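You operate a simulated robot arm through the tools that you are given. There is no shell and no other tool. Be economical: measure what you need, move in short steps, check, and stop when the job is done.

The job below is to be done with a simulated robot arm. You get a single attempt, and the scene is never put back.

JOB
Take the 24 mm black rubber block from the top of the grey bench and put it on the top of the lift table. Then take the green pin and leave it on the lower shelf of the grey steering cart. Then pull the black cart drawer open. Keep to this order.

It is judged by the outcome, as a careful person would: the job done as asked, and still so three seconds after it is handed in. It fails if anything else is knocked over, pushed out of place, dropped, spilled or broken.

ROBOT AND FRAMES
A 7-joint arm with a vacuum gripper on a trunk, on a base that drives. Base frame: it is fixed to the floor where the robot stands at the start and does not move with it; the origin is under the middle of the robot, x ahead of it, y to its left, z up; the surface under the hand at the start is at about z = 880. Units: mm, degrees, N and s.
Its first joint turns from -149.0 to 149.0 degrees. Places, roughly: black cart drawer [-700, -5300, 800]; green pin [-1000, -5250, 1000]; lower shelf of the grey steering cart [500, -2600, 200]; top of the lift table [-800, -2900, 500]. Payload 1.06 kg.
Tool frame: the origin (TCP) lies in the middle of the cups' lips, and z points out of the cups. The gripper has 1 cup of 24 mm across, covering 24 by 24 mm (tool x, y); the bellows give 8 mm. With the vacuum on, a cup seals on a smooth face that it is pressed against (1 to 4 N); it does not hold porous or soft things. The pull reaches 23 N.
Orientation is told as [roll, pitch, yaw] about the base's x, y, z axes, in that order, counted from this pose: with the cups facing straight down, the tool's x points along the base's -x, its y along +y and its z along -z.

CONTROLS
- The arm moves only by the tool send_rows. Its argument "steps" is a list of rows, each a list of 7 numbers: the turn, a rotation vector about the base's x, y, z in rad, then the shift along the base's x, y, z in mm, then the vacuum: 1 switches it on, 0 off. In form: [[ax, ay, az, x, y, z, vac], ...]. A call has 1 to 12 rows; each row is the pose to reach, as a shift and turn from the pose commanded when the call began. Each row takes 0.2 s and may step no farther than 50 mm and 8.6 degrees from the row before; otherwise, or with a gripper value out of range, the whole call is refused. A pose out of reach is approached as far as the arm can. The call stops where the force on the tool passes 40 N (or 10 N more than at its start, if that is more) or the arm is blocked; 0.2 s more then pass. The pull builds up within a second once a cup has sealed. Time passes only in rows, and 0.2 s behind the last, so rows that repeat a pose give it time. The reply holds the time, the measured pose of the TCP, the force on the tool along the base axes and the pull of the vacuum, in the units named above and with some noise, with the torque about the TCP (base axes, N m) and any sound that the robot's microphone picked up.
- Cameras (640 x 400 px; columns grow to the right, rows downward): "scene" is now at [41, 151.7, 1552.3]; the picture's right is [-0.23, -0.97, 0.00], its down [-0.55, 0.13, -0.83] and it looks along [0.80, -0.19, -0.56] (base axes); focal length 275 px, centre (320, 200). "wrist" rides on the gripper at [78, 19, -96] in the tool frame; the picture's right is [-0.24, 0.97, 0.00], its down [-0.71, -0.17, -0.69] and it looks along [-0.67, -0.16, 0.73] (tool axes); focal length 243 px, centre (320, 200). There is no depth. A picture from a camera that has moved, and an enlarged one, comes with that camera's place and axes in the base frame and with its lens.
- capture(camera): a new picture of that camera. The clock stands still meanwhile.
- lift_body(by): slides the trunk up (or, below 0, down) by that many mm; the arm and the scene camera ride with it, the base frame stays. It gives what a move gives, with no picture.
- steer(legs): drives the robot by 1 to 6 legs, each [ahead, turn to the left] in mm and degrees, along the robot's own axes; the way and the turn of a leg run together, so that a leg with both is an arc; at most 1500 mm and 180 degrees a leg. The arm and the cameras ride along, it lands a little off, and it stops where it bumps. It gives what a move gives.
- turn_head(pan, tilt): turns the head with the scene camera to pan (to the left, within 155 degrees either way) and tilt (down, from -29 to 69), counted from straight ahead of the robot. It gives what a move gives.
- zoom(camera, box): a new picture of the part [left, top, right, bottom] of that camera's present view, enlarged. The clock stands still meanwhile.
- hand_in(): hands the job in; it is judged then, once.

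Go step by step. Nothing tells you exact positions but the pictures and the camera data: compare them with the known pose of the tool, close in by small moves and look again before you grip or let go. The budget is 165 turns and 108 pictures, counting those below and the enlarged ones. Unless the task says otherwise, let go and move clear before handing in.

The tools are called after "Call:" as name(argument=value, ...) on one line, values as JSON. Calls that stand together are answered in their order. send_rows: Moves the arm, as the interface text tells. Its arguments: {"type":"object","properties":{"steps":{"type":"array"}},"required":["steps"]} The other tools are called the same way: lift_body (by) slides the trunk up or down; steer (legs) drives the base; turn_head (pan, tilt) turns the head that bears the scene camera; capture (camera) takes a picture; zoom (camera, box) takes an enlarged picture of a part of a camera's view; hand_in () hands the job in.

At the start:

```text
time: 0.0
position: [700.5, -59.0, 1101.2]
ee_rot: [0.0, 0.1, -0.1]
wrist_force: [0.1, 0.5, 0.2]
ft_torque: [-0.03, 0.02, 0.03]
pull: 0.0
trunk travel left (down, up): [-600.0, 110.0]
robot x, y, heading: [-3.2, -1.9, -0.0]
head pan, tilt: [-13.1, 34.3]
```

scene: 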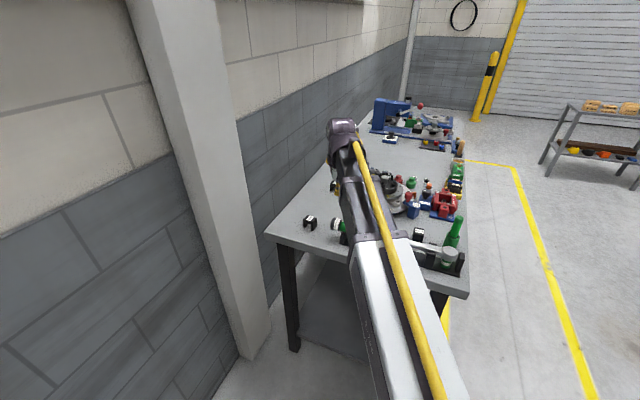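
wrist: 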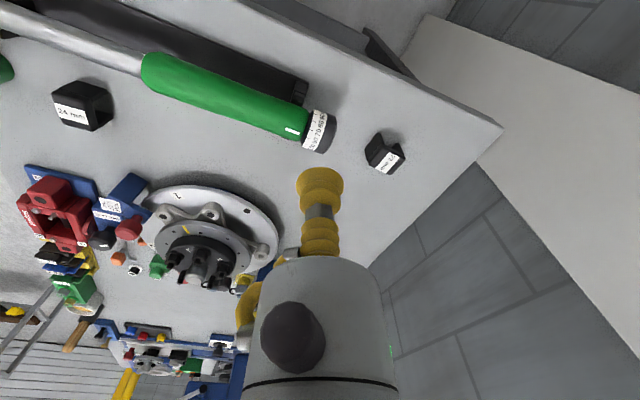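

I see two black blocks with labels on the bench; one seems to read 24 mm. I'll enlarge both to be sure.

Call:
zoom(camera="wrist", box=[30, 60, 150, 140])

Call:
zoom(camera="wrist", box=[340, 110, 430, 190])

Call:
zoom(camera="scene", box=[260, 150, 500, 300])

```text
5.00 times, centred on (90, 100) of wrist
camera zoom: at [622.4, -41.4, 1196.8], right [0.24, 0.97, 0.0], down [0.71, -0.17, 0.69], along [0.67, -0.16, -0.73], focal length 1213 px, centre (1470, 700)
```

zoom: 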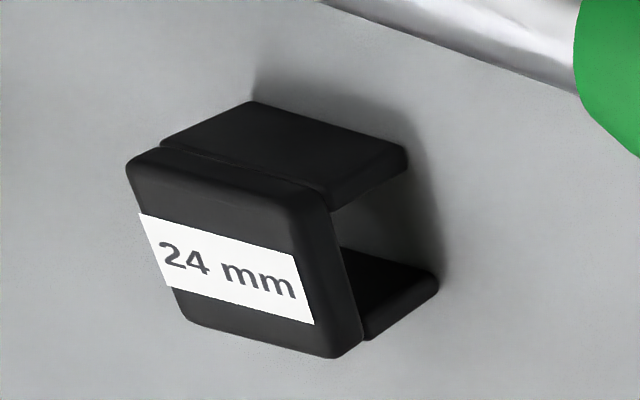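

```text
5.00 times, centred on (385, 150) of wrist
camera zoom: at [622.4, -41.4, 1196.8], right [0.24, 0.97, 0.0], down [0.71, -0.17, 0.69], along [0.67, -0.16, -0.73], focal length 1213 px, centre (-5, 450)
```

zoom: 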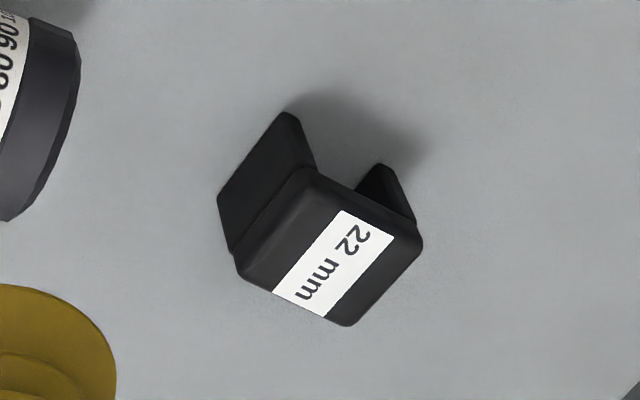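

```text
2.67 times, centred on (380, 225) of scene
camera zoom: at [41.0, 151.7, 1552.3], right [-0.23, -0.97, 0.0], down [-0.55, 0.13, -0.83], along [0.8, -0.19, -0.56], focal length 734 px, centre (160, 133)
```

zoom: 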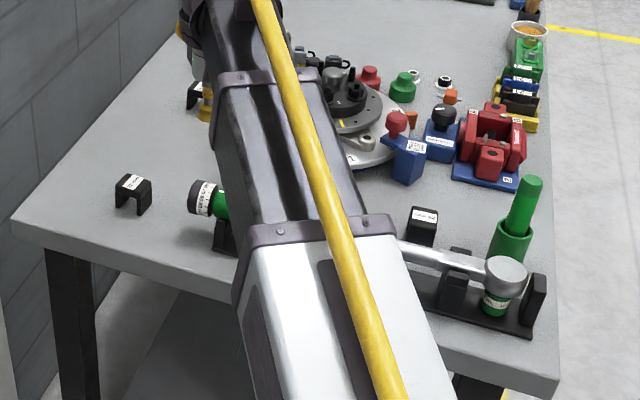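

The block labelled 24 mm lies at about [671, -350], its label facing up; the other one reads 22 mm. I'll move over it at this height and look again.

Call:
send_rows(steps=[[0, 0, 0, -5, -48, 0, 0], [0, 0, 0, -10, -97, 0, 0], [0, 0, 0, -15, -145, 0, 0], [0, 0, 0, -20, -194, 0, 0], [0, 0, 0, -25, -242, 0, 0], [0, 0, 0, -29, -290, 0, 0], [0, 0, 0, -29, -290, -50, 0], [0, 0, 0, -29, -290, -50, 0]])

Call:
capture(camera="wrist")

Call:
capture(camera="scene")

```text
time: 1.8
position: [673.1, -348.2, 1052.2]
ee_rot: [0.0, 0.0, 0.0]
wrist_force: [0.1, -0.1, 0.3]
ft_torque: [0.02, -0.03, 0.01]
pull: 0.1
trunk travel left (down, up): [-600.0, 110.0]
robot x, y, heading: [-1.6, 0.9, -0.0]
head pan, tilt: [-13.1, 34.3]
```

```text
102 pictures are left
camera wrist: at [594.6, -331.2, 1146.3], right [0.23, 0.97, 0.0], down [0.71, -0.17, 0.68], along [0.67, -0.16, -0.73], focal length 243 px, centre (320, 200)
```

wrist: 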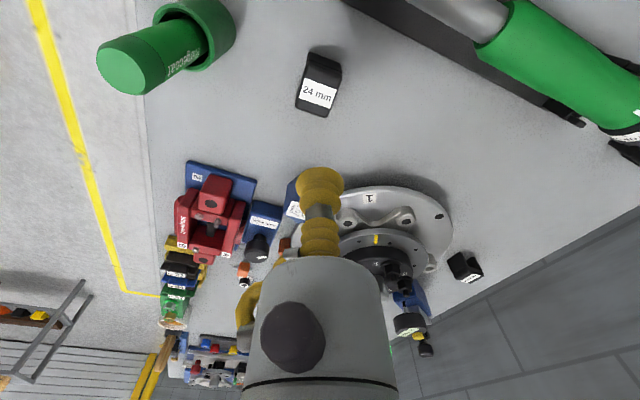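

```text
101 pictures are left
camera scene: at [41.2, 151.7, 1552.3], right [-0.23, -0.97, 0.0], down [-0.55, 0.13, -0.83], along [0.8, -0.19, -0.56], focal length 275 px, centre (320, 200)
```

scene: 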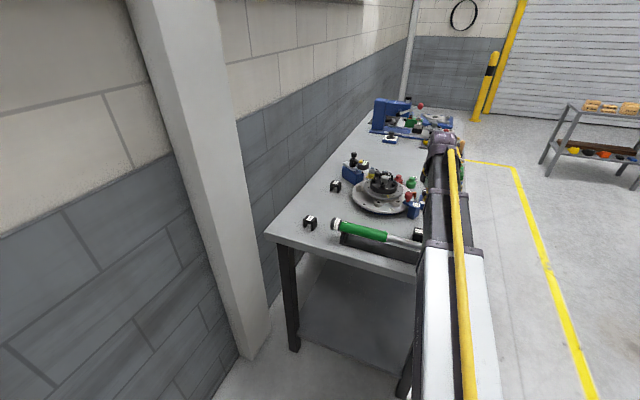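

The cup is almost above the block, whose top I triangulate to about [674, -350, 915]. One enlarged look to refine.

Call:
zoom(camera="wrist", box=[270, 40, 370, 200])

```text
2.50 times, centred on (320, 120) of wrist
camera zoom: at [594.6, -331.2, 1146.3], right [0.23, 0.97, 0.0], down [0.71, -0.17, 0.68], along [0.67, -0.16, -0.73], focal length 606 px, centre (320, 400)
```

zoom: 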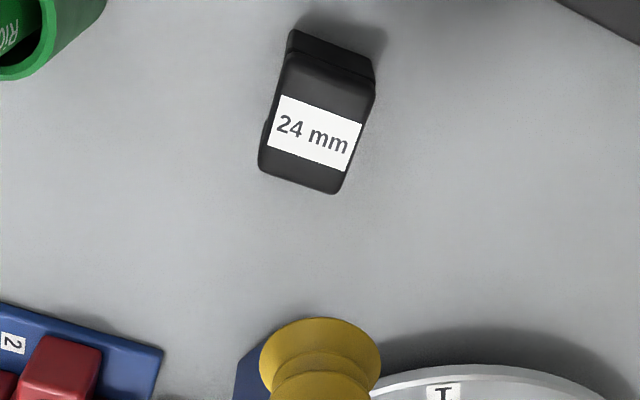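

The label centre is at about [671.5, -351]. I'll go down to just above it, then press gently with the vacuum on.

Call:
send_rows(steps=[[0, 0, 0, -1.5, -2.5, -45, 0], [0, 0, 0, -1.5, -2.5, -90, 0], [0, 0, 0, -1.5, -2.5, -120, 0], [0, 0, 0, -1.5, -2.5, -130, 1], [0, 0, 0, -1.5, -2.5, -134, 1], [0, 0, 0, -1.5, -2.5, -136, 1], [0, 0, 0, -1.5, -2.5, -136, 1]])

Call:
capture(camera="wrist")

```text
time: 3.4
position: [669.2, -351.2, 917.1]
ee_rot: [-0.1, -0.1, 0.0]
wrist_force: [6.1, -2.5, 17.9]
ft_torque: [0.0, -0.01, -0.03]
pull: 23.1
trunk travel left (down, up): [-600.0, 110.0]
robot x, y, heading: [3.7, 2.3, 0.1]
head pan, tilt: [-13.1, 34.3]
```

```text
99 pictures are left
camera wrist: at [590.9, -333.7, 1011.7], right [0.23, 0.97, 0.0], down [0.71, -0.17, 0.69], along [0.67, -0.16, -0.73], focal length 243 px, centre (320, 200)
```

wrist: 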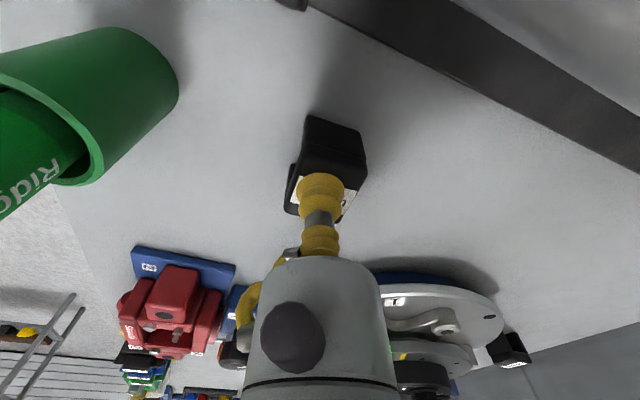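

The cup has sealed with full pull. I lift straight up and check.

Call:
send_rows(steps=[[0, 0, 0, 0, 0, 10, 1], [0, 0, 0, 0, 0, 40, 1], [0, 0, 0, 0, 0, 85, 1], [0, 0, 0, 0, 0, 130, 1], [0, 0, 0, 0, 0, 180, 1], [0, 0, 0, 0, 0, 230, 1], [0, 0, 0, 0, 0, 230, 1]])

Call:
capture(camera="wrist")

Call:
turn_head(pan=-100, tilt=20)

Call:
capture(camera="scene")

```text
time: 5.0
position: [671.6, -351.2, 1146.5]
ee_rot: [0.0, 0.0, 0.0]
wrist_force: [-0.2, 0.5, -0.8]
ft_torque: [0.02, -0.02, 0.0]
pull: 23.2
trunk travel left (down, up): [-600.0, 110.0]
robot x, y, heading: [3.3, 0.1, -0.1]
head pan, tilt: [-13.1, 34.3]
```

```text
98 pictures are left
camera wrist: at [592.5, -333.8, 1240.6], right [0.24, 0.97, 0.0], down [0.71, -0.17, 0.68], along [0.67, -0.16, -0.73], focal length 243 px, centre (320, 200)
```

wrist: 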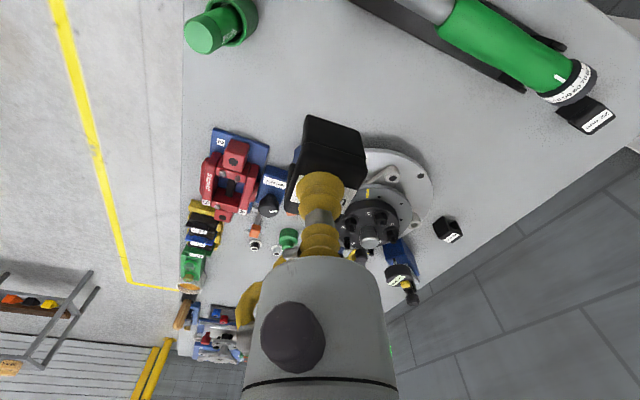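

```text
time: 6.6
position: [672.6, -351.4, 1145.2]
ee_rot: [0.1, 0.0, 0.1]
wrist_force: [-0.2, -0.2, -0.2]
ft_torque: [0.0, 0.03, 0.02]
pull: 23.1
trunk travel left (down, up): [-600.0, 110.0]
robot x, y, heading: [-1.4, -1.8, -0.1]
head pan, tilt: [-100.0, 20.0]
```

```text
97 pictures are left
camera scene: at [-61.3, 80.0, 1575.1], right [-0.98, 0.17, 0.0], down [0.06, 0.34, -0.94], along [-0.16, -0.93, -0.34], focal length 275 px, centre (320, 200)
```

scene: 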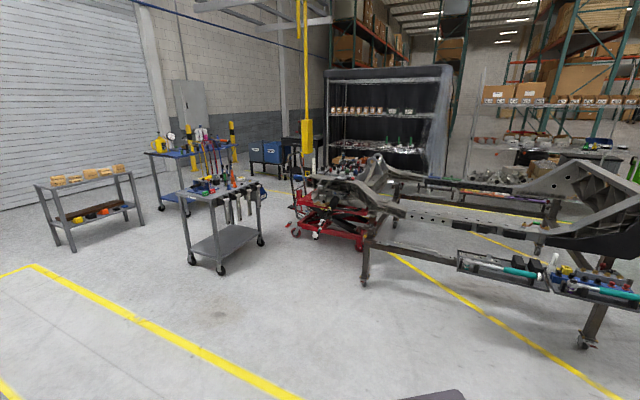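

The block is held. I see the grey cart with a lower shelf around pixel (225, 235) and the red lift table behind the chassis frame. I'll enlarge them.

Call:
zoom(camera="scene", box=[260, 120, 420, 260])

Call:
zoom(camera="scene", box=[130, 100, 330, 280])

```text
2.86 times, centred on (340, 190) of scene
camera zoom: at [-61.3, 80.0, 1575.1], right [-0.98, 0.17, 0.0], down [0.06, 0.34, -0.94], along [-0.16, -0.93, -0.34], focal length 786 px, centre (263, 229)
```

zoom: 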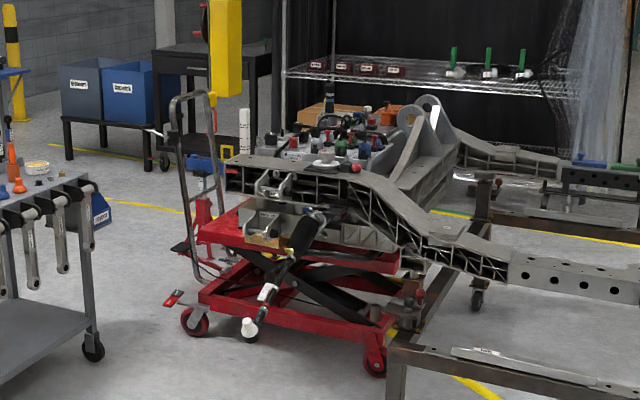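

```text
2.22 times, centred on (230, 190) of scene
camera zoom: at [-61.3, 80.0, 1575.1], right [-0.98, 0.17, 0.0], down [0.06, 0.34, -0.94], along [-0.16, -0.93, -0.34], focal length 612 px, centre (520, 222)
```

zoom: 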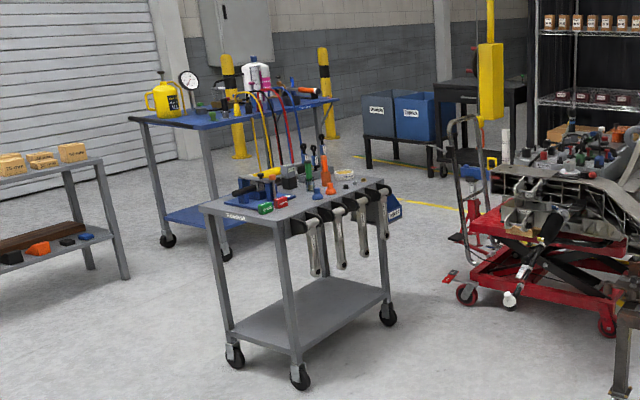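

The block goes onto the red lift table, whose near long edge seems to run from about [-310, -2835] to [-980, -2400]; the floor toward it is clear. I'll turn right and drive closer, then look at its top.

Call:
steer(legs=[[0, -93], [1400, 0]])

Call:
turn_head(pan=-15, tilt=35)

Call:
capture(camera="scene")

Call:
capture(camera="wrist")

```text
time: 17.3
position: [-417.2, -2010.6, 1145.6]
ee_rot: [0.0, 0.0, -91.6]
wrist_force: [-0.7, 0.6, 0.0]
ft_torque: [0.0, -0.03, -0.02]
pull: 23.1
trunk travel left (down, up): [-600.0, 110.0]
robot x, y, heading: [-51.6, -1347.2, -91.9]
head pan, tilt: [-100.0, 20.0]
```

```text
time: 18.9
position: [-416.4, -2009.6, 1145.4]
ee_rot: [0.0, 0.0, -91.6]
wrist_force: [0.3, 0.7, -1.5]
ft_torque: [-0.02, 0.02, -0.02]
pull: 22.7
trunk travel left (down, up): [-600.0, 110.0]
robot x, y, heading: [-45.0, -1348.1, -91.8]
head pan, tilt: [-15.0, 35.0]
```

```text
94 pictures are left
camera scene: at [98.1, -1391.5, 1551.3], right [-0.96, 0.29, 0.0], down [0.16, 0.55, -0.82], along [-0.23, -0.79, -0.57], focal length 275 px, centre (320, 200)
```

scene: 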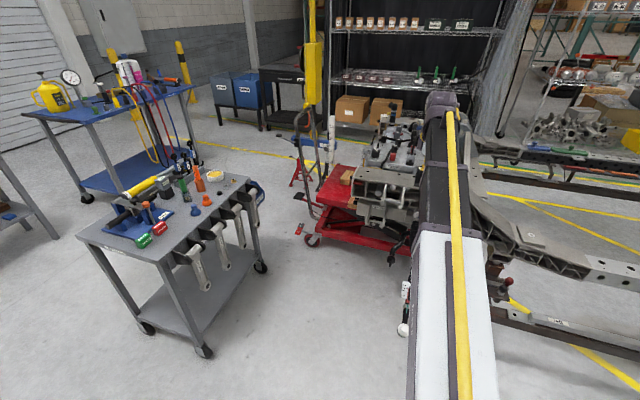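

```text
93 pictures are left
camera wrist: at [-396.9, -1934.3, 1240.1], right [0.97, -0.26, 0.0], down [-0.19, -0.7, 0.69], along [-0.18, -0.66, -0.73], focal length 243 px, centre (320, 200)
```

wrist: 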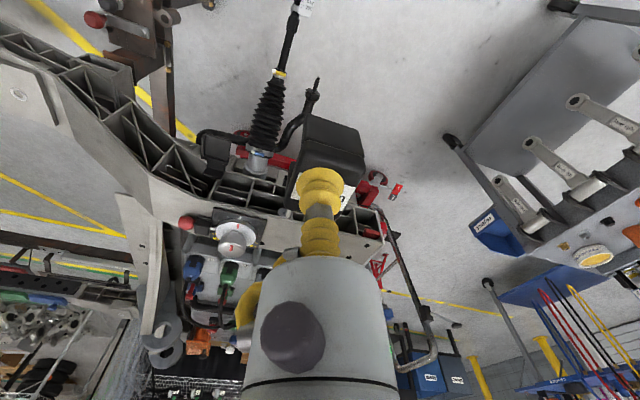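

The left end of the red table top looks free near the push handle. I enlarge it.

Call:
zoom(camera="scene", box=[280, 100, 440, 260])

```text
2.50 times, centred on (360, 180) of scene
camera zoom: at [98.1, -1391.5, 1551.3], right [-0.96, 0.29, 0.0], down [0.16, 0.55, -0.82], along [-0.23, -0.79, -0.57], focal length 688 px, centre (220, 250)
```

zoom: 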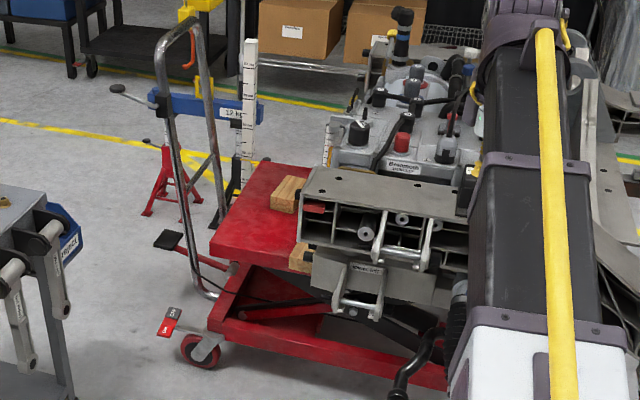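

The free strip of table top is at its left end, about [-445, -2970], between the push handle and the chassis end. I'll raise the trunk for clearance, drive 750 nearer and look again.

Call:
lift_body(by=100)

Call:
steer(legs=[[800, 3]])

Call:
turn_head(pan=-12, tilt=55)

Call:
capture(camera="scene")

Call:
capture(camera="wrist")

```text
time: 20.2
position: [-417.5, -2010.1, 1245.6]
ee_rot: [0.0, 0.0, -91.6]
wrist_force: [-0.5, 0.0, -0.4]
ft_torque: [0.01, -0.02, -0.01]
pull: 22.6
trunk travel left (down, up): [-700.0, 10.0]
robot x, y, heading: [-48.7, -1350.6, -91.6]
head pan, tilt: [-15.0, 35.0]
```

```text
time: 24.5
position: [-370.4, -2829.5, 1245.0]
ee_rot: [-0.1, 0.1, -87.9]
wrist_force: [0.2, 1.0, -0.4]
ft_torque: [0.0, -0.02, 0.02]
pull: 23.4
trunk travel left (down, up): [-700.0, 10.0]
robot x, y, heading: [-43.5, -2147.2, -87.9]
head pan, tilt: [-15.0, 35.0]
```

```text
time: 25.3
position: [-371.0, -2829.4, 1246.4]
ee_rot: [0.0, 0.1, -87.9]
wrist_force: [0.5, -0.2, -0.2]
ft_torque: [-0.01, 0.01, -0.02]
pull: 23.4
trunk travel left (down, up): [-700.0, 10.0]
robot x, y, heading: [-42.5, -2146.6, -87.9]
head pan, tilt: [-12.0, 55.0]
```

```text
91 pictures are left
camera scene: at [111.9, -2163.0, 1623.1], right [-0.99, 0.17, 0.0], down [0.14, 0.81, -0.57], along [-0.1, -0.57, -0.82], focal length 275 px, centre (320, 200)
```

scene: 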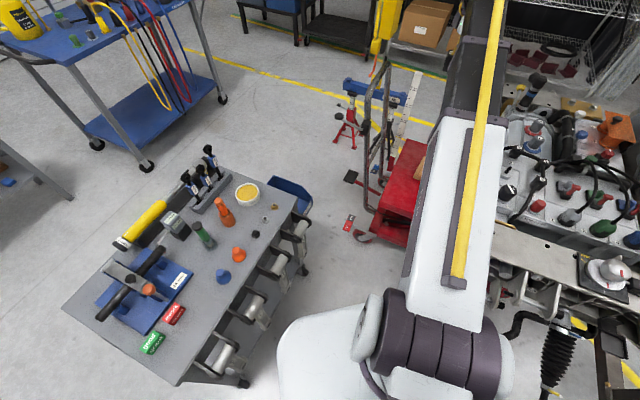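

```text
90 pictures are left
camera wrist: at [-354.5, -2751.3, 1340.1], right [0.98, -0.2, 0.0], down [-0.14, -0.71, 0.69], along [-0.14, -0.67, -0.73], focal length 243 px, centre (320, 200)
```

wrist: 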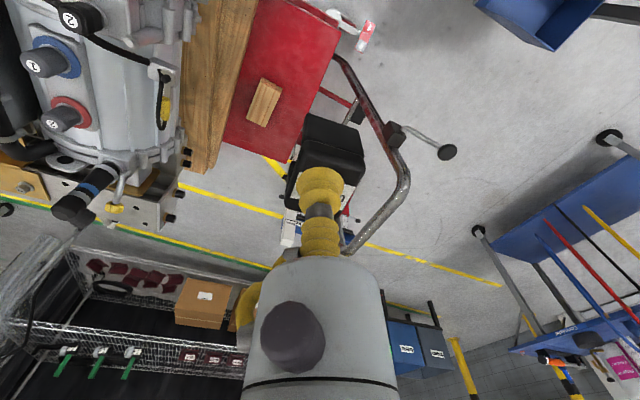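

The wrist view shows a clear red patch at about [-480, -2906], between the handle and the wooden beam. I move over it, then lower the trunk part way and look.

Call:
send_rows(steps=[[0, 0, 0, -36, -26, 0, 1], [0, 0, 0, -72, -52, 0, 1], [0, 0, 0, -108, -77, 0, 1], [0, 0, 0, -108, -77, 0, 1]])

Call:
lift_body(by=-250)

Call:
capture(camera="wrist")

Call:
capture(camera="scene")

```text
time: 26.3
position: [-476.5, -2906.5, 1244.0]
ee_rot: [-0.1, 0.0, -87.9]
wrist_force: [0.2, -0.1, -1.1]
ft_torque: [0.01, -0.03, 0.02]
pull: 22.5
trunk travel left (down, up): [-700.0, 10.0]
robot x, y, heading: [-45.0, -2142.9, -88.0]
head pan, tilt: [-12.0, 55.0]
```

```text
time: 28.9
position: [-478.5, -2906.6, 995.7]
ee_rot: [0.1, 0.0, -87.9]
wrist_force: [-0.5, 0.1, -1.9]
ft_torque: [0.01, 0.01, -0.01]
pull: 22.4
trunk travel left (down, up): [-450.0, 260.0]
robot x, y, heading: [-42.0, -2146.2, -87.8]
head pan, tilt: [-12.0, 55.0]
```

```text
89 pictures are left
camera wrist: at [-462.2, -2828.7, 1090.3], right [0.98, -0.2, 0.0], down [-0.14, -0.71, 0.69], along [-0.14, -0.67, -0.73], focal length 243 px, centre (320, 200)
```

wrist: 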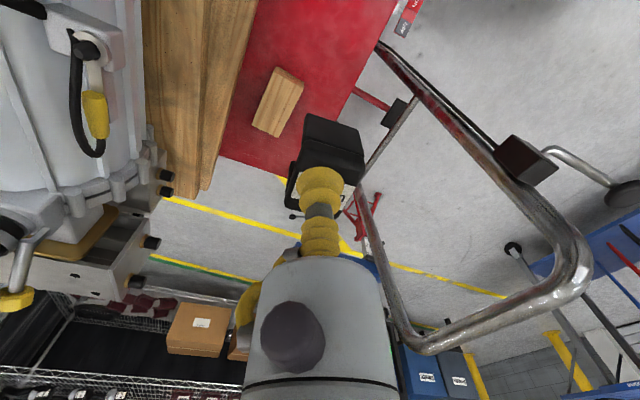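

```text
88 pictures are left
camera scene: at [111.9, -2163.0, 1373.1], right [-0.99, 0.17, 0.0], down [0.14, 0.81, -0.57], along [-0.1, -0.57, -0.82], focal length 275 px, centre (320, 200)
```

scene: 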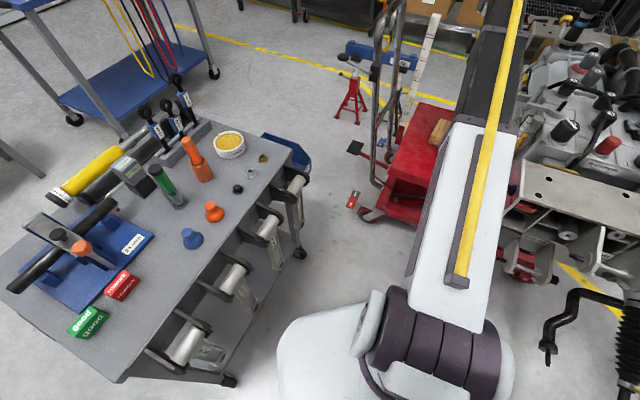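

The chassis corner stands at about [-380, -2457, 875], only some 140 mm beside the arm's lane, so I'll raise again and shift the robot about 60 mm toward +x before lowering.

Call:
lift_body(by=250)

Call:
steer(legs=[[0, -9], [-400, 0], [0, 9], [440, 0]])

```text
time: 31.5
position: [-477.4, -2906.7, 1245.7]
ee_rot: [0.1, 0.1, -87.9]
wrist_force: [-0.4, -0.2, -0.9]
ft_torque: [0.03, 0.0, 0.04]
pull: 23.1
trunk travel left (down, up): [-700.0, 10.0]
robot x, y, heading: [-42.9, -2143.2, -87.9]
head pan, tilt: [-12.0, 55.0]
```

```text
time: 37.5
position: [-414.1, -2948.1, 1246.5]
ee_rot: [0.0, 0.0, -87.7]
wrist_force: [1.0, -0.6, -0.6]
ft_torque: [0.03, 0.0, -0.01]
pull: 23.0
trunk travel left (down, up): [-700.0, 10.0]
robot x, y, heading: [22.0, -2181.7, -87.8]
head pan, tilt: [-12.0, 55.0]
```

The robot now stands at about [22, -2182]. I bring the hand back over the target and lower the trunk in steps.

Call:
send_rows(steps=[[0, 0, 0, -32, 24, 0, 1], [0, 0, 0, -62, 46, 0, 1], [0, 0, 0, -62, 46, 0, 1]])

Call:
lift_body(by=-400)

Call:
capture(camera="wrist")

Call:
capture(camera="scene")

```text
time: 38.3
position: [-474.6, -2899.4, 1246.1]
ee_rot: [0.0, -0.1, -87.8]
wrist_force: [-0.2, -0.6, -1.1]
ft_torque: [-0.02, -0.01, -0.03]
pull: 22.4
trunk travel left (down, up): [-700.0, 10.0]
robot x, y, heading: [19.9, -2184.8, -87.7]
head pan, tilt: [-12.0, 55.0]
```

```text
time: 42.1
position: [-474.9, -2898.8, 846.4]
ee_rot: [0.0, 0.0, -87.9]
wrist_force: [0.4, 0.4, -0.6]
ft_torque: [-0.03, -0.03, 0.0]
pull: 23.3
trunk travel left (down, up): [-300.0, 410.0]
robot x, y, heading: [23.2, -2185.1, -87.9]
head pan, tilt: [-12.0, 55.0]
```

```text
87 pictures are left
camera wrist: at [-459.0, -2822.1, 941.4], right [0.98, -0.2, 0.0], down [-0.14, -0.71, 0.69], along [-0.14, -0.67, -0.73], focal length 243 px, centre (320, 200)
```

wrist: 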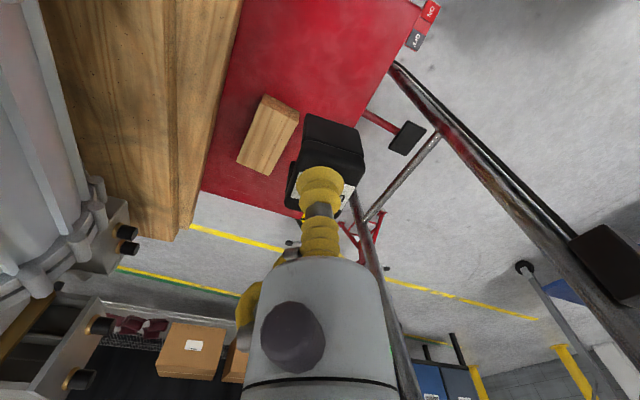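

```text
86 pictures are left
camera scene: at [175.6, -2203.4, 1223.0], right [-0.99, 0.17, 0.0], down [0.14, 0.81, -0.57], along [-0.1, -0.57, -0.82], focal length 275 px, centre (320, 200)
```

scene: 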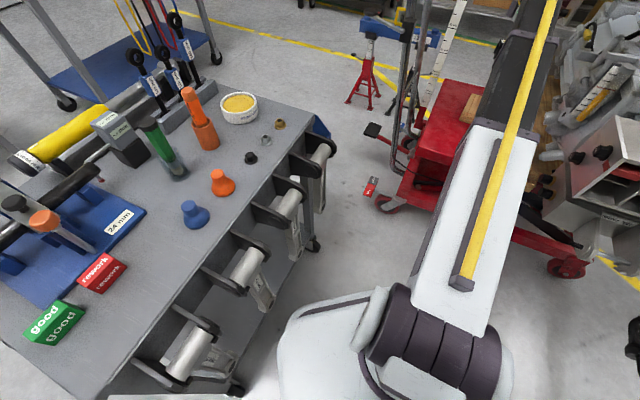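

Clearances look fine: the arm is well left of the chassis and the handle is clear of the hand. I lower another 200.

Call:
lift_body(by=-220)

Call:
capture(camera="wrist")

Call:
capture(camera="scene")

```text
time: 44.5
position: [-474.9, -2899.5, 627.1]
ee_rot: [-0.1, 0.0, -87.8]
wrist_force: [-0.8, -1.0, 0.1]
ft_torque: [-0.03, 0.0, -0.02]
pull: 22.5
trunk travel left (down, up): [-80.0, 630.0]
robot x, y, heading: [22.3, -2186.7, -87.6]
head pan, tilt: [-12.0, 55.0]
```

```text
85 pictures are left
camera wrist: at [-459.0, -2822.1, 721.4], right [0.98, -0.2, 0.0], down [-0.14, -0.71, 0.69], along [-0.14, -0.67, -0.73], focal length 243 px, centre (320, 200)
```

wrist: 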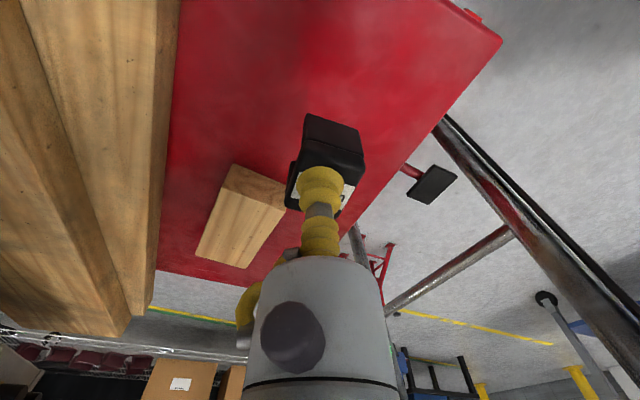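

```text
84 pictures are left
camera scene: at [175.6, -2203.4, 1003.1], right [-0.99, 0.17, 0.0], down [0.14, 0.81, -0.57], along [-0.1, -0.57, -0.82], focal length 275 px, centre (320, 200)
```

scene: 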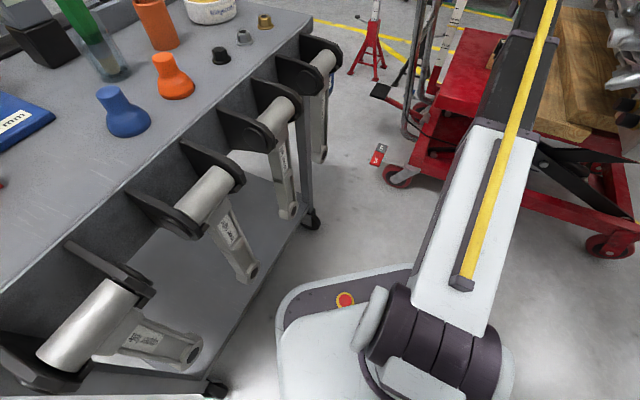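

The spot under the block is clear red table top. I lower in small steps toward contact, expected near TCP z 540.

Call:
send_rows(steps=[[0, 0, 0, 0, 0, -30, 1], [0, 0, 0, 0, 0, -60, 1], [0, 0, 0, 0, 0, -70, 1], [0, 0, 0, 0, 0, -76, 1], [0, 0, 0, 0, 0, -80, 1], [0, 0, 0, 0, 0, -84, 1], [0, 0, 0, 0, 0, -84, 1]])

Call:
capture(camera="wrist")

```text
time: 46.0
position: [-474.6, -2898.9, 542.7]
ee_rot: [0.0, 0.0, -87.8]
wrist_force: [0.5, 0.9, 0.3]
ft_torque: [0.0, -0.01, -0.01]
pull: 22.7
trunk travel left (down, up): [-80.0, 630.0]
robot x, y, heading: [21.0, -2187.1, -87.5]
head pan, tilt: [-12.0, 55.0]
```

```text
83 pictures are left
camera wrist: at [-458.5, -2822.2, 637.4], right [0.98, -0.2, 0.0], down [-0.14, -0.71, 0.69], along [-0.14, -0.67, -0.73], focal length 243 px, centre (320, 200)
```

wrist: 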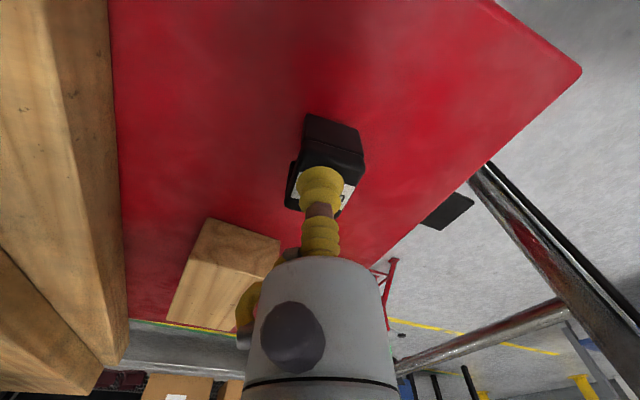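

The table top works out at about z = 491, so contact is roughly 12 mm below. I continue in small steps.

Call:
send_rows(steps=[[0, 0, 0, 0, 0, -4, 1], [0, 0, 0, 0, 0, -7, 1], [0, 0, 0, 0, 0, -9, 1], [0, 0, 0, 0, 0, -11, 1], [0, 0, 0, 0, 0, -11, 1]])

```text
time: 47.2
position: [-474.3, -2900.5, 531.4]
ee_rot: [0.0, 0.1, -87.8]
wrist_force: [-1.3, -1.3, 6.1]
ft_torque: [0.04, -0.01, 0.02]
pull: 23.0
trunk travel left (down, up): [-80.0, 630.0]
robot x, y, heading: [16.7, -2183.9, -87.9]
head pan, tilt: [-12.0, 55.0]
```

Contact is made at TCP z 531 with about 6 N. I release the vacuum, wait, and rise slowly.

Call:
send_rows(steps=[[0, 0, 0, 0, 0, 0, 0], [0, 0, 0, 0, 0, 0, 0], [0, 0, 0, 0, 0, 0, 0], [0, 0, 0, 0, 0, 0, 0], [0, 0, 0, 0, 0, 3, 0], [0, 0, 0, 0, 0, 8, 0], [0, 0, 0, 0, 0, 20, 0], [0, 0, 0, 0, 0, 60, 0], [0, 0, 0, 0, 0, 100, 0]])

Call:
capture(camera="wrist")

```text
time: 49.2
position: [-473.2, -2899.5, 633.0]
ee_rot: [0.0, 0.0, -87.8]
wrist_force: [-0.6, -0.3, -0.5]
ft_torque: [0.0, -0.01, 0.03]
pull: 0.0
trunk travel left (down, up): [-80.0, 630.0]
robot x, y, heading: [19.7, -2183.8, -87.7]
head pan, tilt: [-12.0, 55.0]
```

```text
82 pictures are left
camera wrist: at [-457.6, -2822.0, 727.4], right [0.98, -0.2, 0.0], down [-0.14, -0.71, 0.68], along [-0.14, -0.67, -0.73], focal length 243 px, centre (320, 200)
```

wrist: 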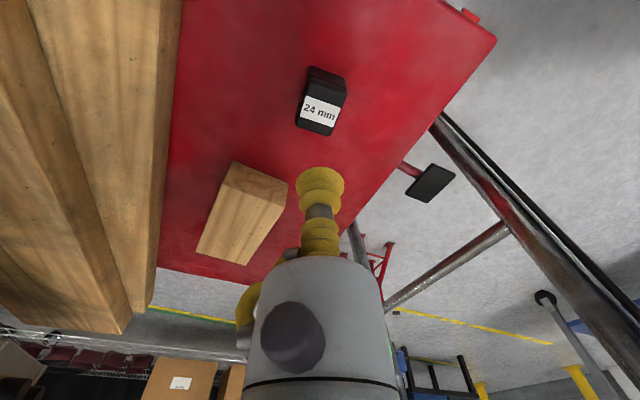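

The block stands on the lift table. Now I raise the trunk and look toward the pin's region near [-1000, -5250, 1000].

Call:
lift_body(by=615)

Call:
turn_head(pan=-5, tilt=10)

Call:
capture(camera="scene")

Call:
turn_head(pan=-70, tilt=25)

Call:
capture(camera="scene")

```text
refused: 615 is not a number from -400 to 400
```

```text
time: 50.4
position: [-473.1, -2899.9, 633.0]
ee_rot: [-0.1, -0.1, -87.7]
wrist_force: [-0.5, -0.2, -0.2]
ft_torque: [-0.01, 0.0, 0.03]
pull: 0.0
trunk travel left (down, up): [-80.0, 630.0]
robot x, y, heading: [23.9, -2186.3, -87.8]
head pan, tilt: [-5.0, 10.0]
```

```text
81 pictures are left
camera scene: at [183.3, -2225.2, 1071.3], right [-1.0, 0.05, 0.0], down [0.01, 0.17, -0.98], along [-0.05, -0.98, -0.17], focal length 275 px, centre (320, 200)
```

scene: 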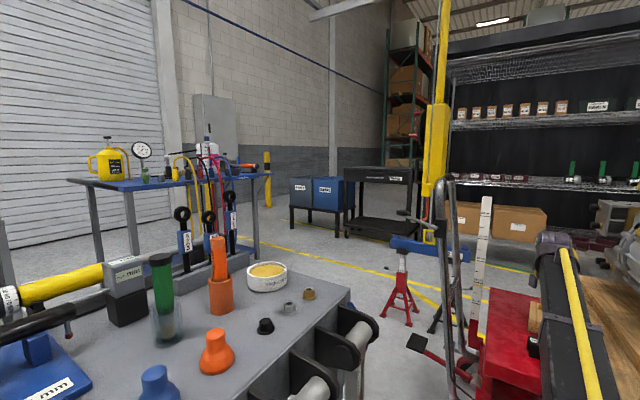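

```text
time: 51.7
position: [-473.0, -2900.3, 632.5]
ee_rot: [-0.1, 0.0, -87.9]
wrist_force: [-0.8, -0.1, -0.7]
ft_torque: [0.0, -0.02, -0.03]
pull: 0.0
trunk travel left (down, up): [-80.0, 630.0]
robot x, y, heading: [20.1, -2185.5, -87.9]
head pan, tilt: [-70.0, 25.0]
```

```text
80 pictures are left
camera scene: at [102.6, -2167.2, 1047.0], right [-0.38, 0.93, 0.0], down [0.39, 0.16, -0.91], along [-0.84, -0.34, -0.42], focal length 275 px, centre (320, 200)
```

scene: 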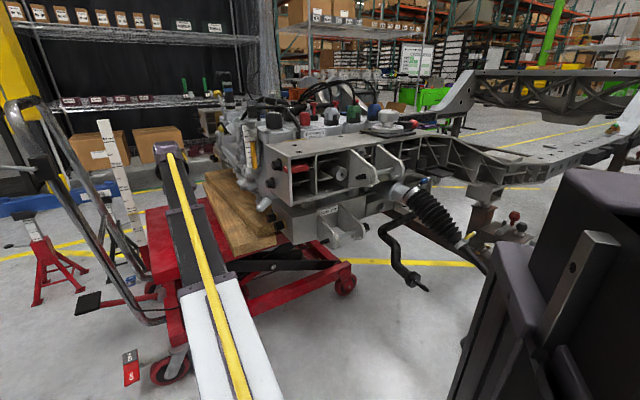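

The black cart with a drawer stands left of the rack at about pixel (380, 190) of the earlier view. I raise the trunk and enlarge that area.

Call:
lift_body(by=400)

Call:
lift_body(by=210)

Call:
turn_head(pan=-10, tilt=20)

Call:
capture(camera="scene")

Call:
zoom(camera="scene", box=[250, 50, 450, 190])

```text
time: 55.6
position: [-473.0, -2899.0, 1032.2]
ee_rot: [0.0, 0.0, -87.8]
wrist_force: [-0.2, -0.1, 0.7]
ft_torque: [0.02, -0.05, 0.02]
pull: 0.1
trunk travel left (down, up): [-480.0, 230.0]
robot x, y, heading: [22.2, -2184.8, -87.7]
head pan, tilt: [-70.0, 25.0]
```

```text
time: 57.8
position: [-473.9, -2899.9, 1243.7]
ee_rot: [0.0, 0.0, -87.7]
wrist_force: [0.1, 0.7, 0.4]
ft_torque: [0.02, 0.03, -0.01]
pull: 0.0
trunk travel left (down, up): [-690.0, 20.0]
robot x, y, heading: [15.4, -2183.2, -87.8]
head pan, tilt: [-70.0, 25.0]
```

```text
time: 59.1
position: [-473.1, -2899.7, 1242.0]
ee_rot: [0.1, 0.0, -87.8]
wrist_force: [0.2, 0.3, 0.5]
ft_torque: [-0.03, 0.01, -0.01]
pull: 0.1
trunk travel left (down, up): [-690.0, 20.0]
robot x, y, heading: [15.4, -2184.4, -87.9]
head pan, tilt: [-10.0, 20.0]
```

```text
79 pictures are left
camera scene: at [175.1, -2224.6, 1665.1], right [-0.99, 0.14, 0.0], down [0.05, 0.34, -0.94], along [-0.13, -0.93, -0.34], focal length 275 px, centre (320, 200)
```

scene: 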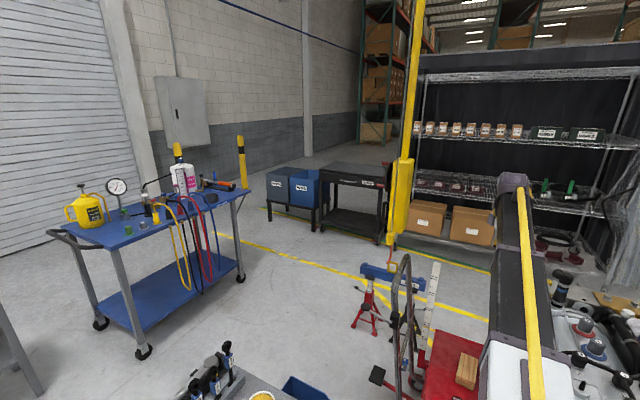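

```text
2.86 times, centred on (350, 120) of scene
camera zoom: at [175.1, -2224.6, 1665.1], right [-0.99, 0.14, 0.0], down [0.05, 0.34, -0.94], along [-0.13, -0.93, -0.34], focal length 786 px, centre (234, 429)
```

zoom: 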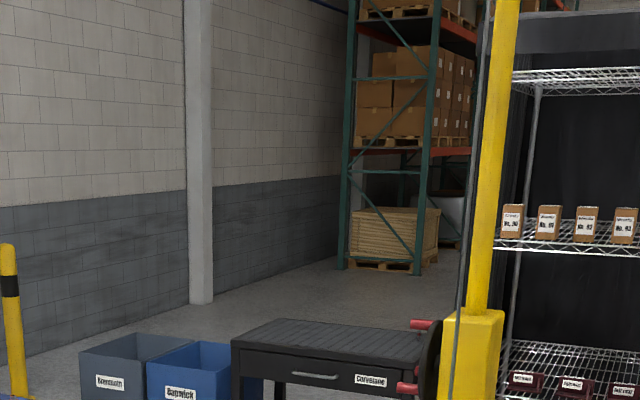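

The pin and drawer are beyond the lift table, near the black cart by the yellow post. The direct gap is too narrow, so I pull the arm in and drive around the left of the grey cart.

Call:
send_rows(steps=[[0, 0, 0, 43, 8, 0, 0], [0, 0, 0, 86, 16, 0, 0], [0, 0, 0, 129, 24, 0, 0], [0, 0, 0, 172, 32, 0, 0], [0, 0, 0, 215, 40, 0, 0], [0, 0, 0, 258, 48, 0, 0], [0, 0, 0, 301, 56, 0, 0], [0, 0, 0, 344, 64, 0, 0], [0, 0, 0, 387, 72, 0, 0], [0, 0, 0, 430, 80, 0, 0], [0, 0, 0, 473, 88, 0, 0], [0, 0, 0, 513, 95, 0, 0]])

Call:
steer(legs=[[-585, 0], [0, 58], [1490, 0]])

Call:
turn_head(pan=-65, tilt=25)

Call:
capture(camera="scene")

```text
time: 61.7
position: [40.3, -2806.4, 1241.5]
ee_rot: [0.0, -0.1, -87.9]
wrist_force: [-0.3, -0.5, -0.1]
ft_torque: [0.0, 0.02, 0.0]
pull: 0.0
trunk travel left (down, up): [-690.0, 20.0]
robot x, y, heading: [13.9, -2186.3, -87.7]
head pan, tilt: [-10.0, 20.0]
```

```text
time: 74.5
position: [1804.0, -2695.0, 1242.4]
ee_rot: [0.0, 0.0, -31.1]
wrist_force: [-0.8, -0.1, 0.8]
ft_torque: [-0.01, -0.01, -0.03]
pull: 0.1
trunk travel left (down, up): [-690.0, 20.0]
robot x, y, heading: [1271.9, -2369.8, -31.3]
head pan, tilt: [-10.0, 20.0]
```

```text
time: 75.8
position: [1804.5, -2695.5, 1241.8]
ee_rot: [0.1, 0.0, -31.1]
wrist_force: [0.0, 0.3, 0.5]
ft_torque: [0.01, 0.01, 0.0]
pull: 0.1
trunk travel left (down, up): [-690.0, 20.0]
robot x, y, heading: [1273.0, -2371.0, -31.1]
head pan, tilt: [-65.0, 25.0]
```

```text
77 pictures are left
camera scene: at [1313.7, -2292.4, 1657.0], right [-0.99, 0.11, 0.0], down [0.04, 0.42, -0.91], along [-0.1, -0.9, -0.42], focal length 275 px, centre (320, 200)
```

scene: 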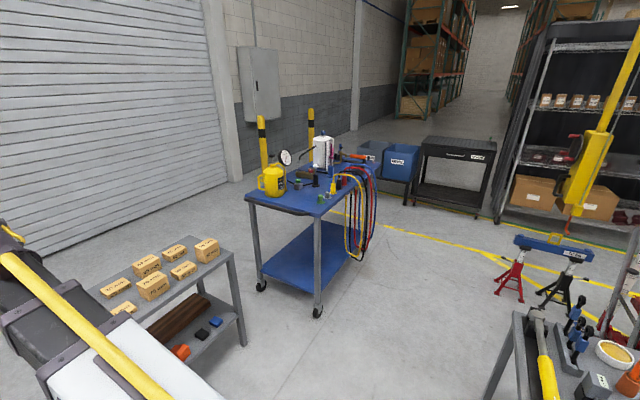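

The way between the blue cart, shelf and grey cart is open. I drive on through it.

Call:
steer(legs=[[0, -68], [740, 0], [0, -31], [900, 0]])

Call:
turn_head(pan=10, tilt=25)

Call:
capture(camera="scene")

```text
time: 88.5
position: [229.7, -4277.0, 1241.2]
ee_rot: [0.0, -0.1, -128.6]
wrist_force: [-0.1, 0.5, 0.2]
ft_torque: [0.01, 0.01, 0.0]
pull: 0.1
trunk travel left (down, up): [-690.0, 20.0]
robot x, y, heading: [618.8, -3796.9, -128.4]
head pan, tilt: [-65.0, 25.0]
```

```text
time: 89.9
position: [229.2, -4278.1, 1242.8]
ee_rot: [0.0, 0.0, -128.6]
wrist_force: [-0.1, 0.4, -0.8]
ft_torque: [-0.01, 0.03, 0.01]
pull: 0.0
trunk travel left (down, up): [-690.0, 20.0]
robot x, y, heading: [620.3, -3796.3, -128.6]
head pan, tilt: [10.0, 25.0]
```

```text
76 pictures are left
camera scene: at [736.6, -3944.5, 1657.0], right [-0.88, 0.48, 0.0], down [0.2, 0.37, -0.91], along [-0.43, -0.8, -0.42], focal length 275 px, centre (320, 200)
```

scene: 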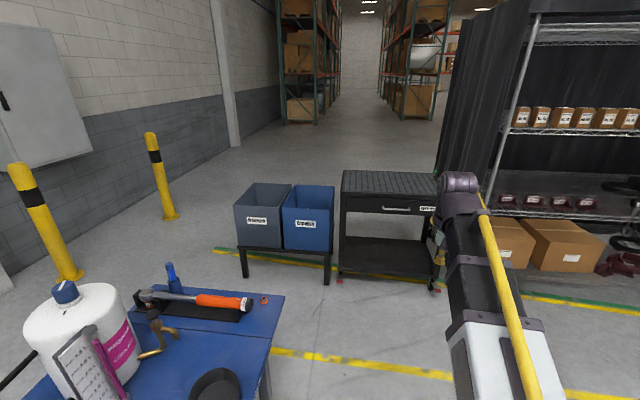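

The black cart with its drawer handle faces me. I enlarge the cart, then look around the arm.

Call:
zoom(camera="scene", box=[310, 150, 490, 300])

Call:
zoom(camera="scene", box=[470, 80, 640, 240])

Call:
capture(camera="wrist")

```text
2.67 times, centred on (400, 225) of scene
camera zoom: at [736.6, -3944.5, 1657.0], right [-0.88, 0.48, 0.0], down [0.2, 0.37, -0.91], along [-0.43, -0.8, -0.42], focal length 734 px, centre (107, 133)
```

zoom: 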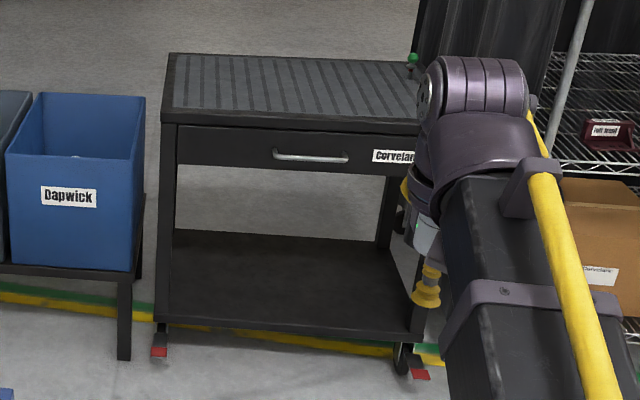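

```text
2.50 times, centred on (555, 160) of scene
camera zoom: at [736.6, -3944.5, 1657.0], right [-0.88, 0.48, 0.0], down [0.2, 0.37, -0.91], along [-0.43, -0.8, -0.42], focal length 688 px, centre (-268, 300)
```

zoom: 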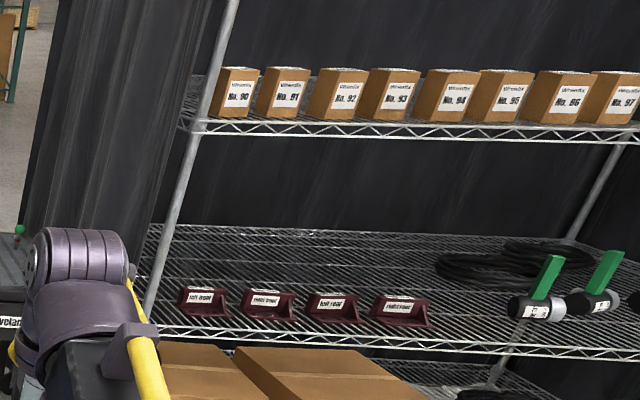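

```text
73 pictures are left
camera wrist: at [292.8, -4229.8, 1336.7], right [0.61, -0.79, 0.0], down [-0.58, -0.45, 0.69], along [-0.54, -0.42, -0.73], focal length 243 px, centre (320, 200)
```

wrist: 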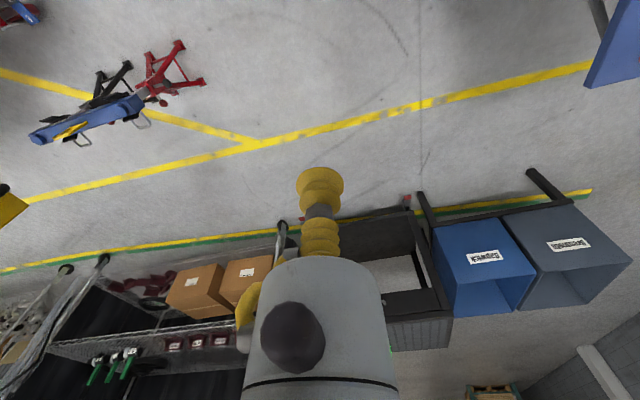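

A small green knob, the pin, shows at the right rear end of the cart top. I drive closer to see it.

Call:
steer(legs=[[600, 0]])

Call:
send_rows(steps=[[0, 0, 0, 38, -30, 0, 0], [0, 0, 0, 76, -60, 0, 0], [0, 0, 0, 114, -90, 0, 0], [0, 0, 0, 152, -120, 0, 0], [0, 0, 0, 190, -150, 0, 0], [0, 0, 0, 228, -180, 0, 0]])

Call:
turn_head(pan=-5, tilt=30)

Call:
capture(camera="scene")

Call:
capture(camera="wrist")

```text
time: 93.3
position: [-147.0, -4739.6, 1241.8]
ee_rot: [0.0, 0.0, -129.0]
wrist_force: [0.1, 0.0, -0.4]
ft_torque: [0.02, 0.0, 0.01]
pull: 0.1
trunk travel left (down, up): [-690.0, 20.0]
robot x, y, heading: [244.9, -4262.6, -128.8]
head pan, tilt: [10.0, 25.0]
```

```text
time: 94.7
position: [82.1, -4920.8, 1242.9]
ee_rot: [0.1, -0.1, -129.0]
wrist_force: [-0.5, -0.2, 0.4]
ft_torque: [-0.02, -0.01, 0.02]
pull: 0.1
trunk travel left (down, up): [-690.0, 20.0]
robot x, y, heading: [248.2, -4260.3, -128.8]
head pan, tilt: [10.0, 25.0]
```

```text
time: 95.5
position: [80.7, -4920.5, 1242.6]
ee_rot: [0.0, 0.0, -129.0]
wrist_force: [1.0, 0.7, -0.5]
ft_torque: [0.02, 0.01, -0.03]
pull: 0.1
trunk travel left (down, up): [-690.0, 20.0]
robot x, y, heading: [245.9, -4258.4, -128.9]
head pan, tilt: [-5.0, 30.0]
```

```text
72 pictures are left
camera scene: at [344.0, -4394.4, 1649.1], right [-0.72, 0.69, 0.0], down [0.35, 0.36, -0.87], along [-0.6, -0.62, -0.5], focal length 275 px, centre (320, 200)
```

scene: 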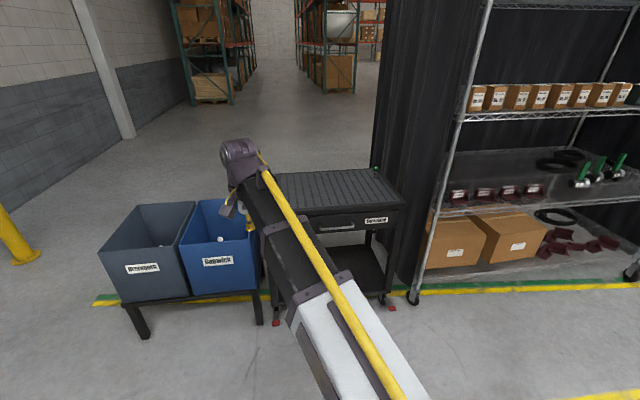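

```text
71 pictures are left
camera wrist: at [144.2, -4872.4, 1337.0], right [0.61, -0.79, 0.0], down [-0.58, -0.44, 0.69], along [-0.54, -0.42, -0.73], focal length 243 px, centre (320, 200)
```

wrist: 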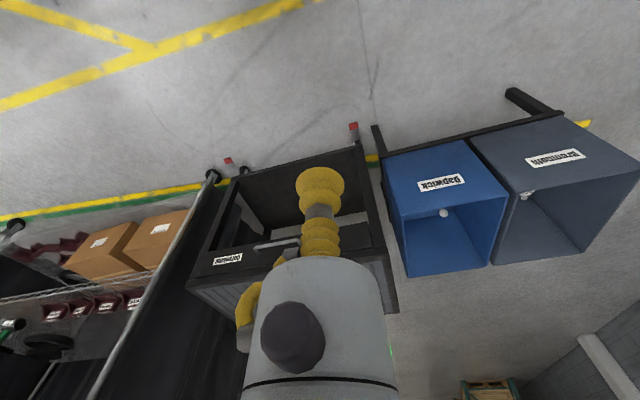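

Call:
zoom(camera="scene", box=[300, 140, 440, 240])

Call:
zoom(camera="scene", box=[350, 150, 400, 190])

```text
4.00 times, centred on (370, 190) of scene
camera zoom: at [344.0, -4394.4, 1649.1], right [-0.72, 0.69, 0.0], down [0.35, 0.36, -0.87], along [-0.6, -0.62, -0.5], focal length 1101 px, centre (120, 240)
```

zoom: 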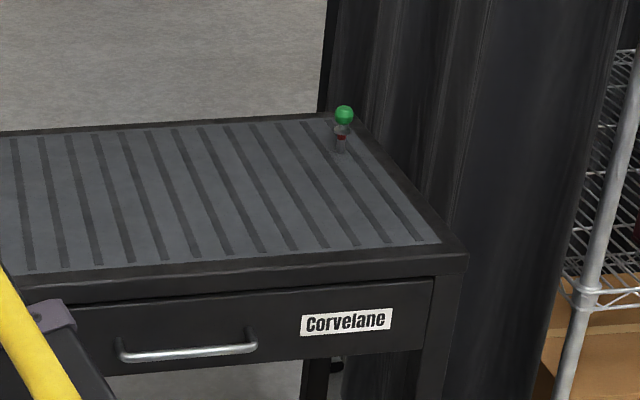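

```text
10.00 times, centred on (375, 170) of scene
camera zoom: at [344.0, -4394.4, 1649.1], right [-0.72, 0.69, 0.0], down [0.35, 0.36, -0.87], along [-0.6, -0.62, -0.5], focal length 2752 px, centre (-230, 500)
```

zoom: 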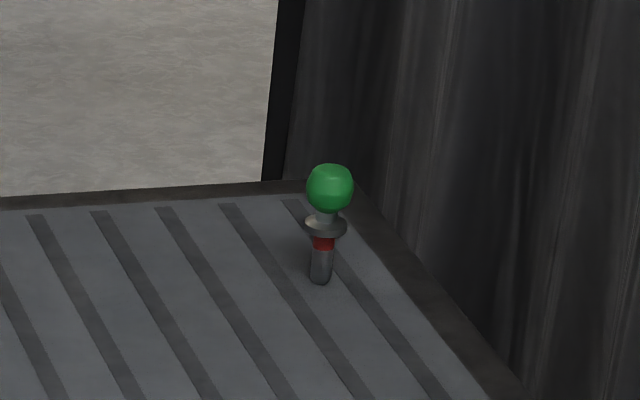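

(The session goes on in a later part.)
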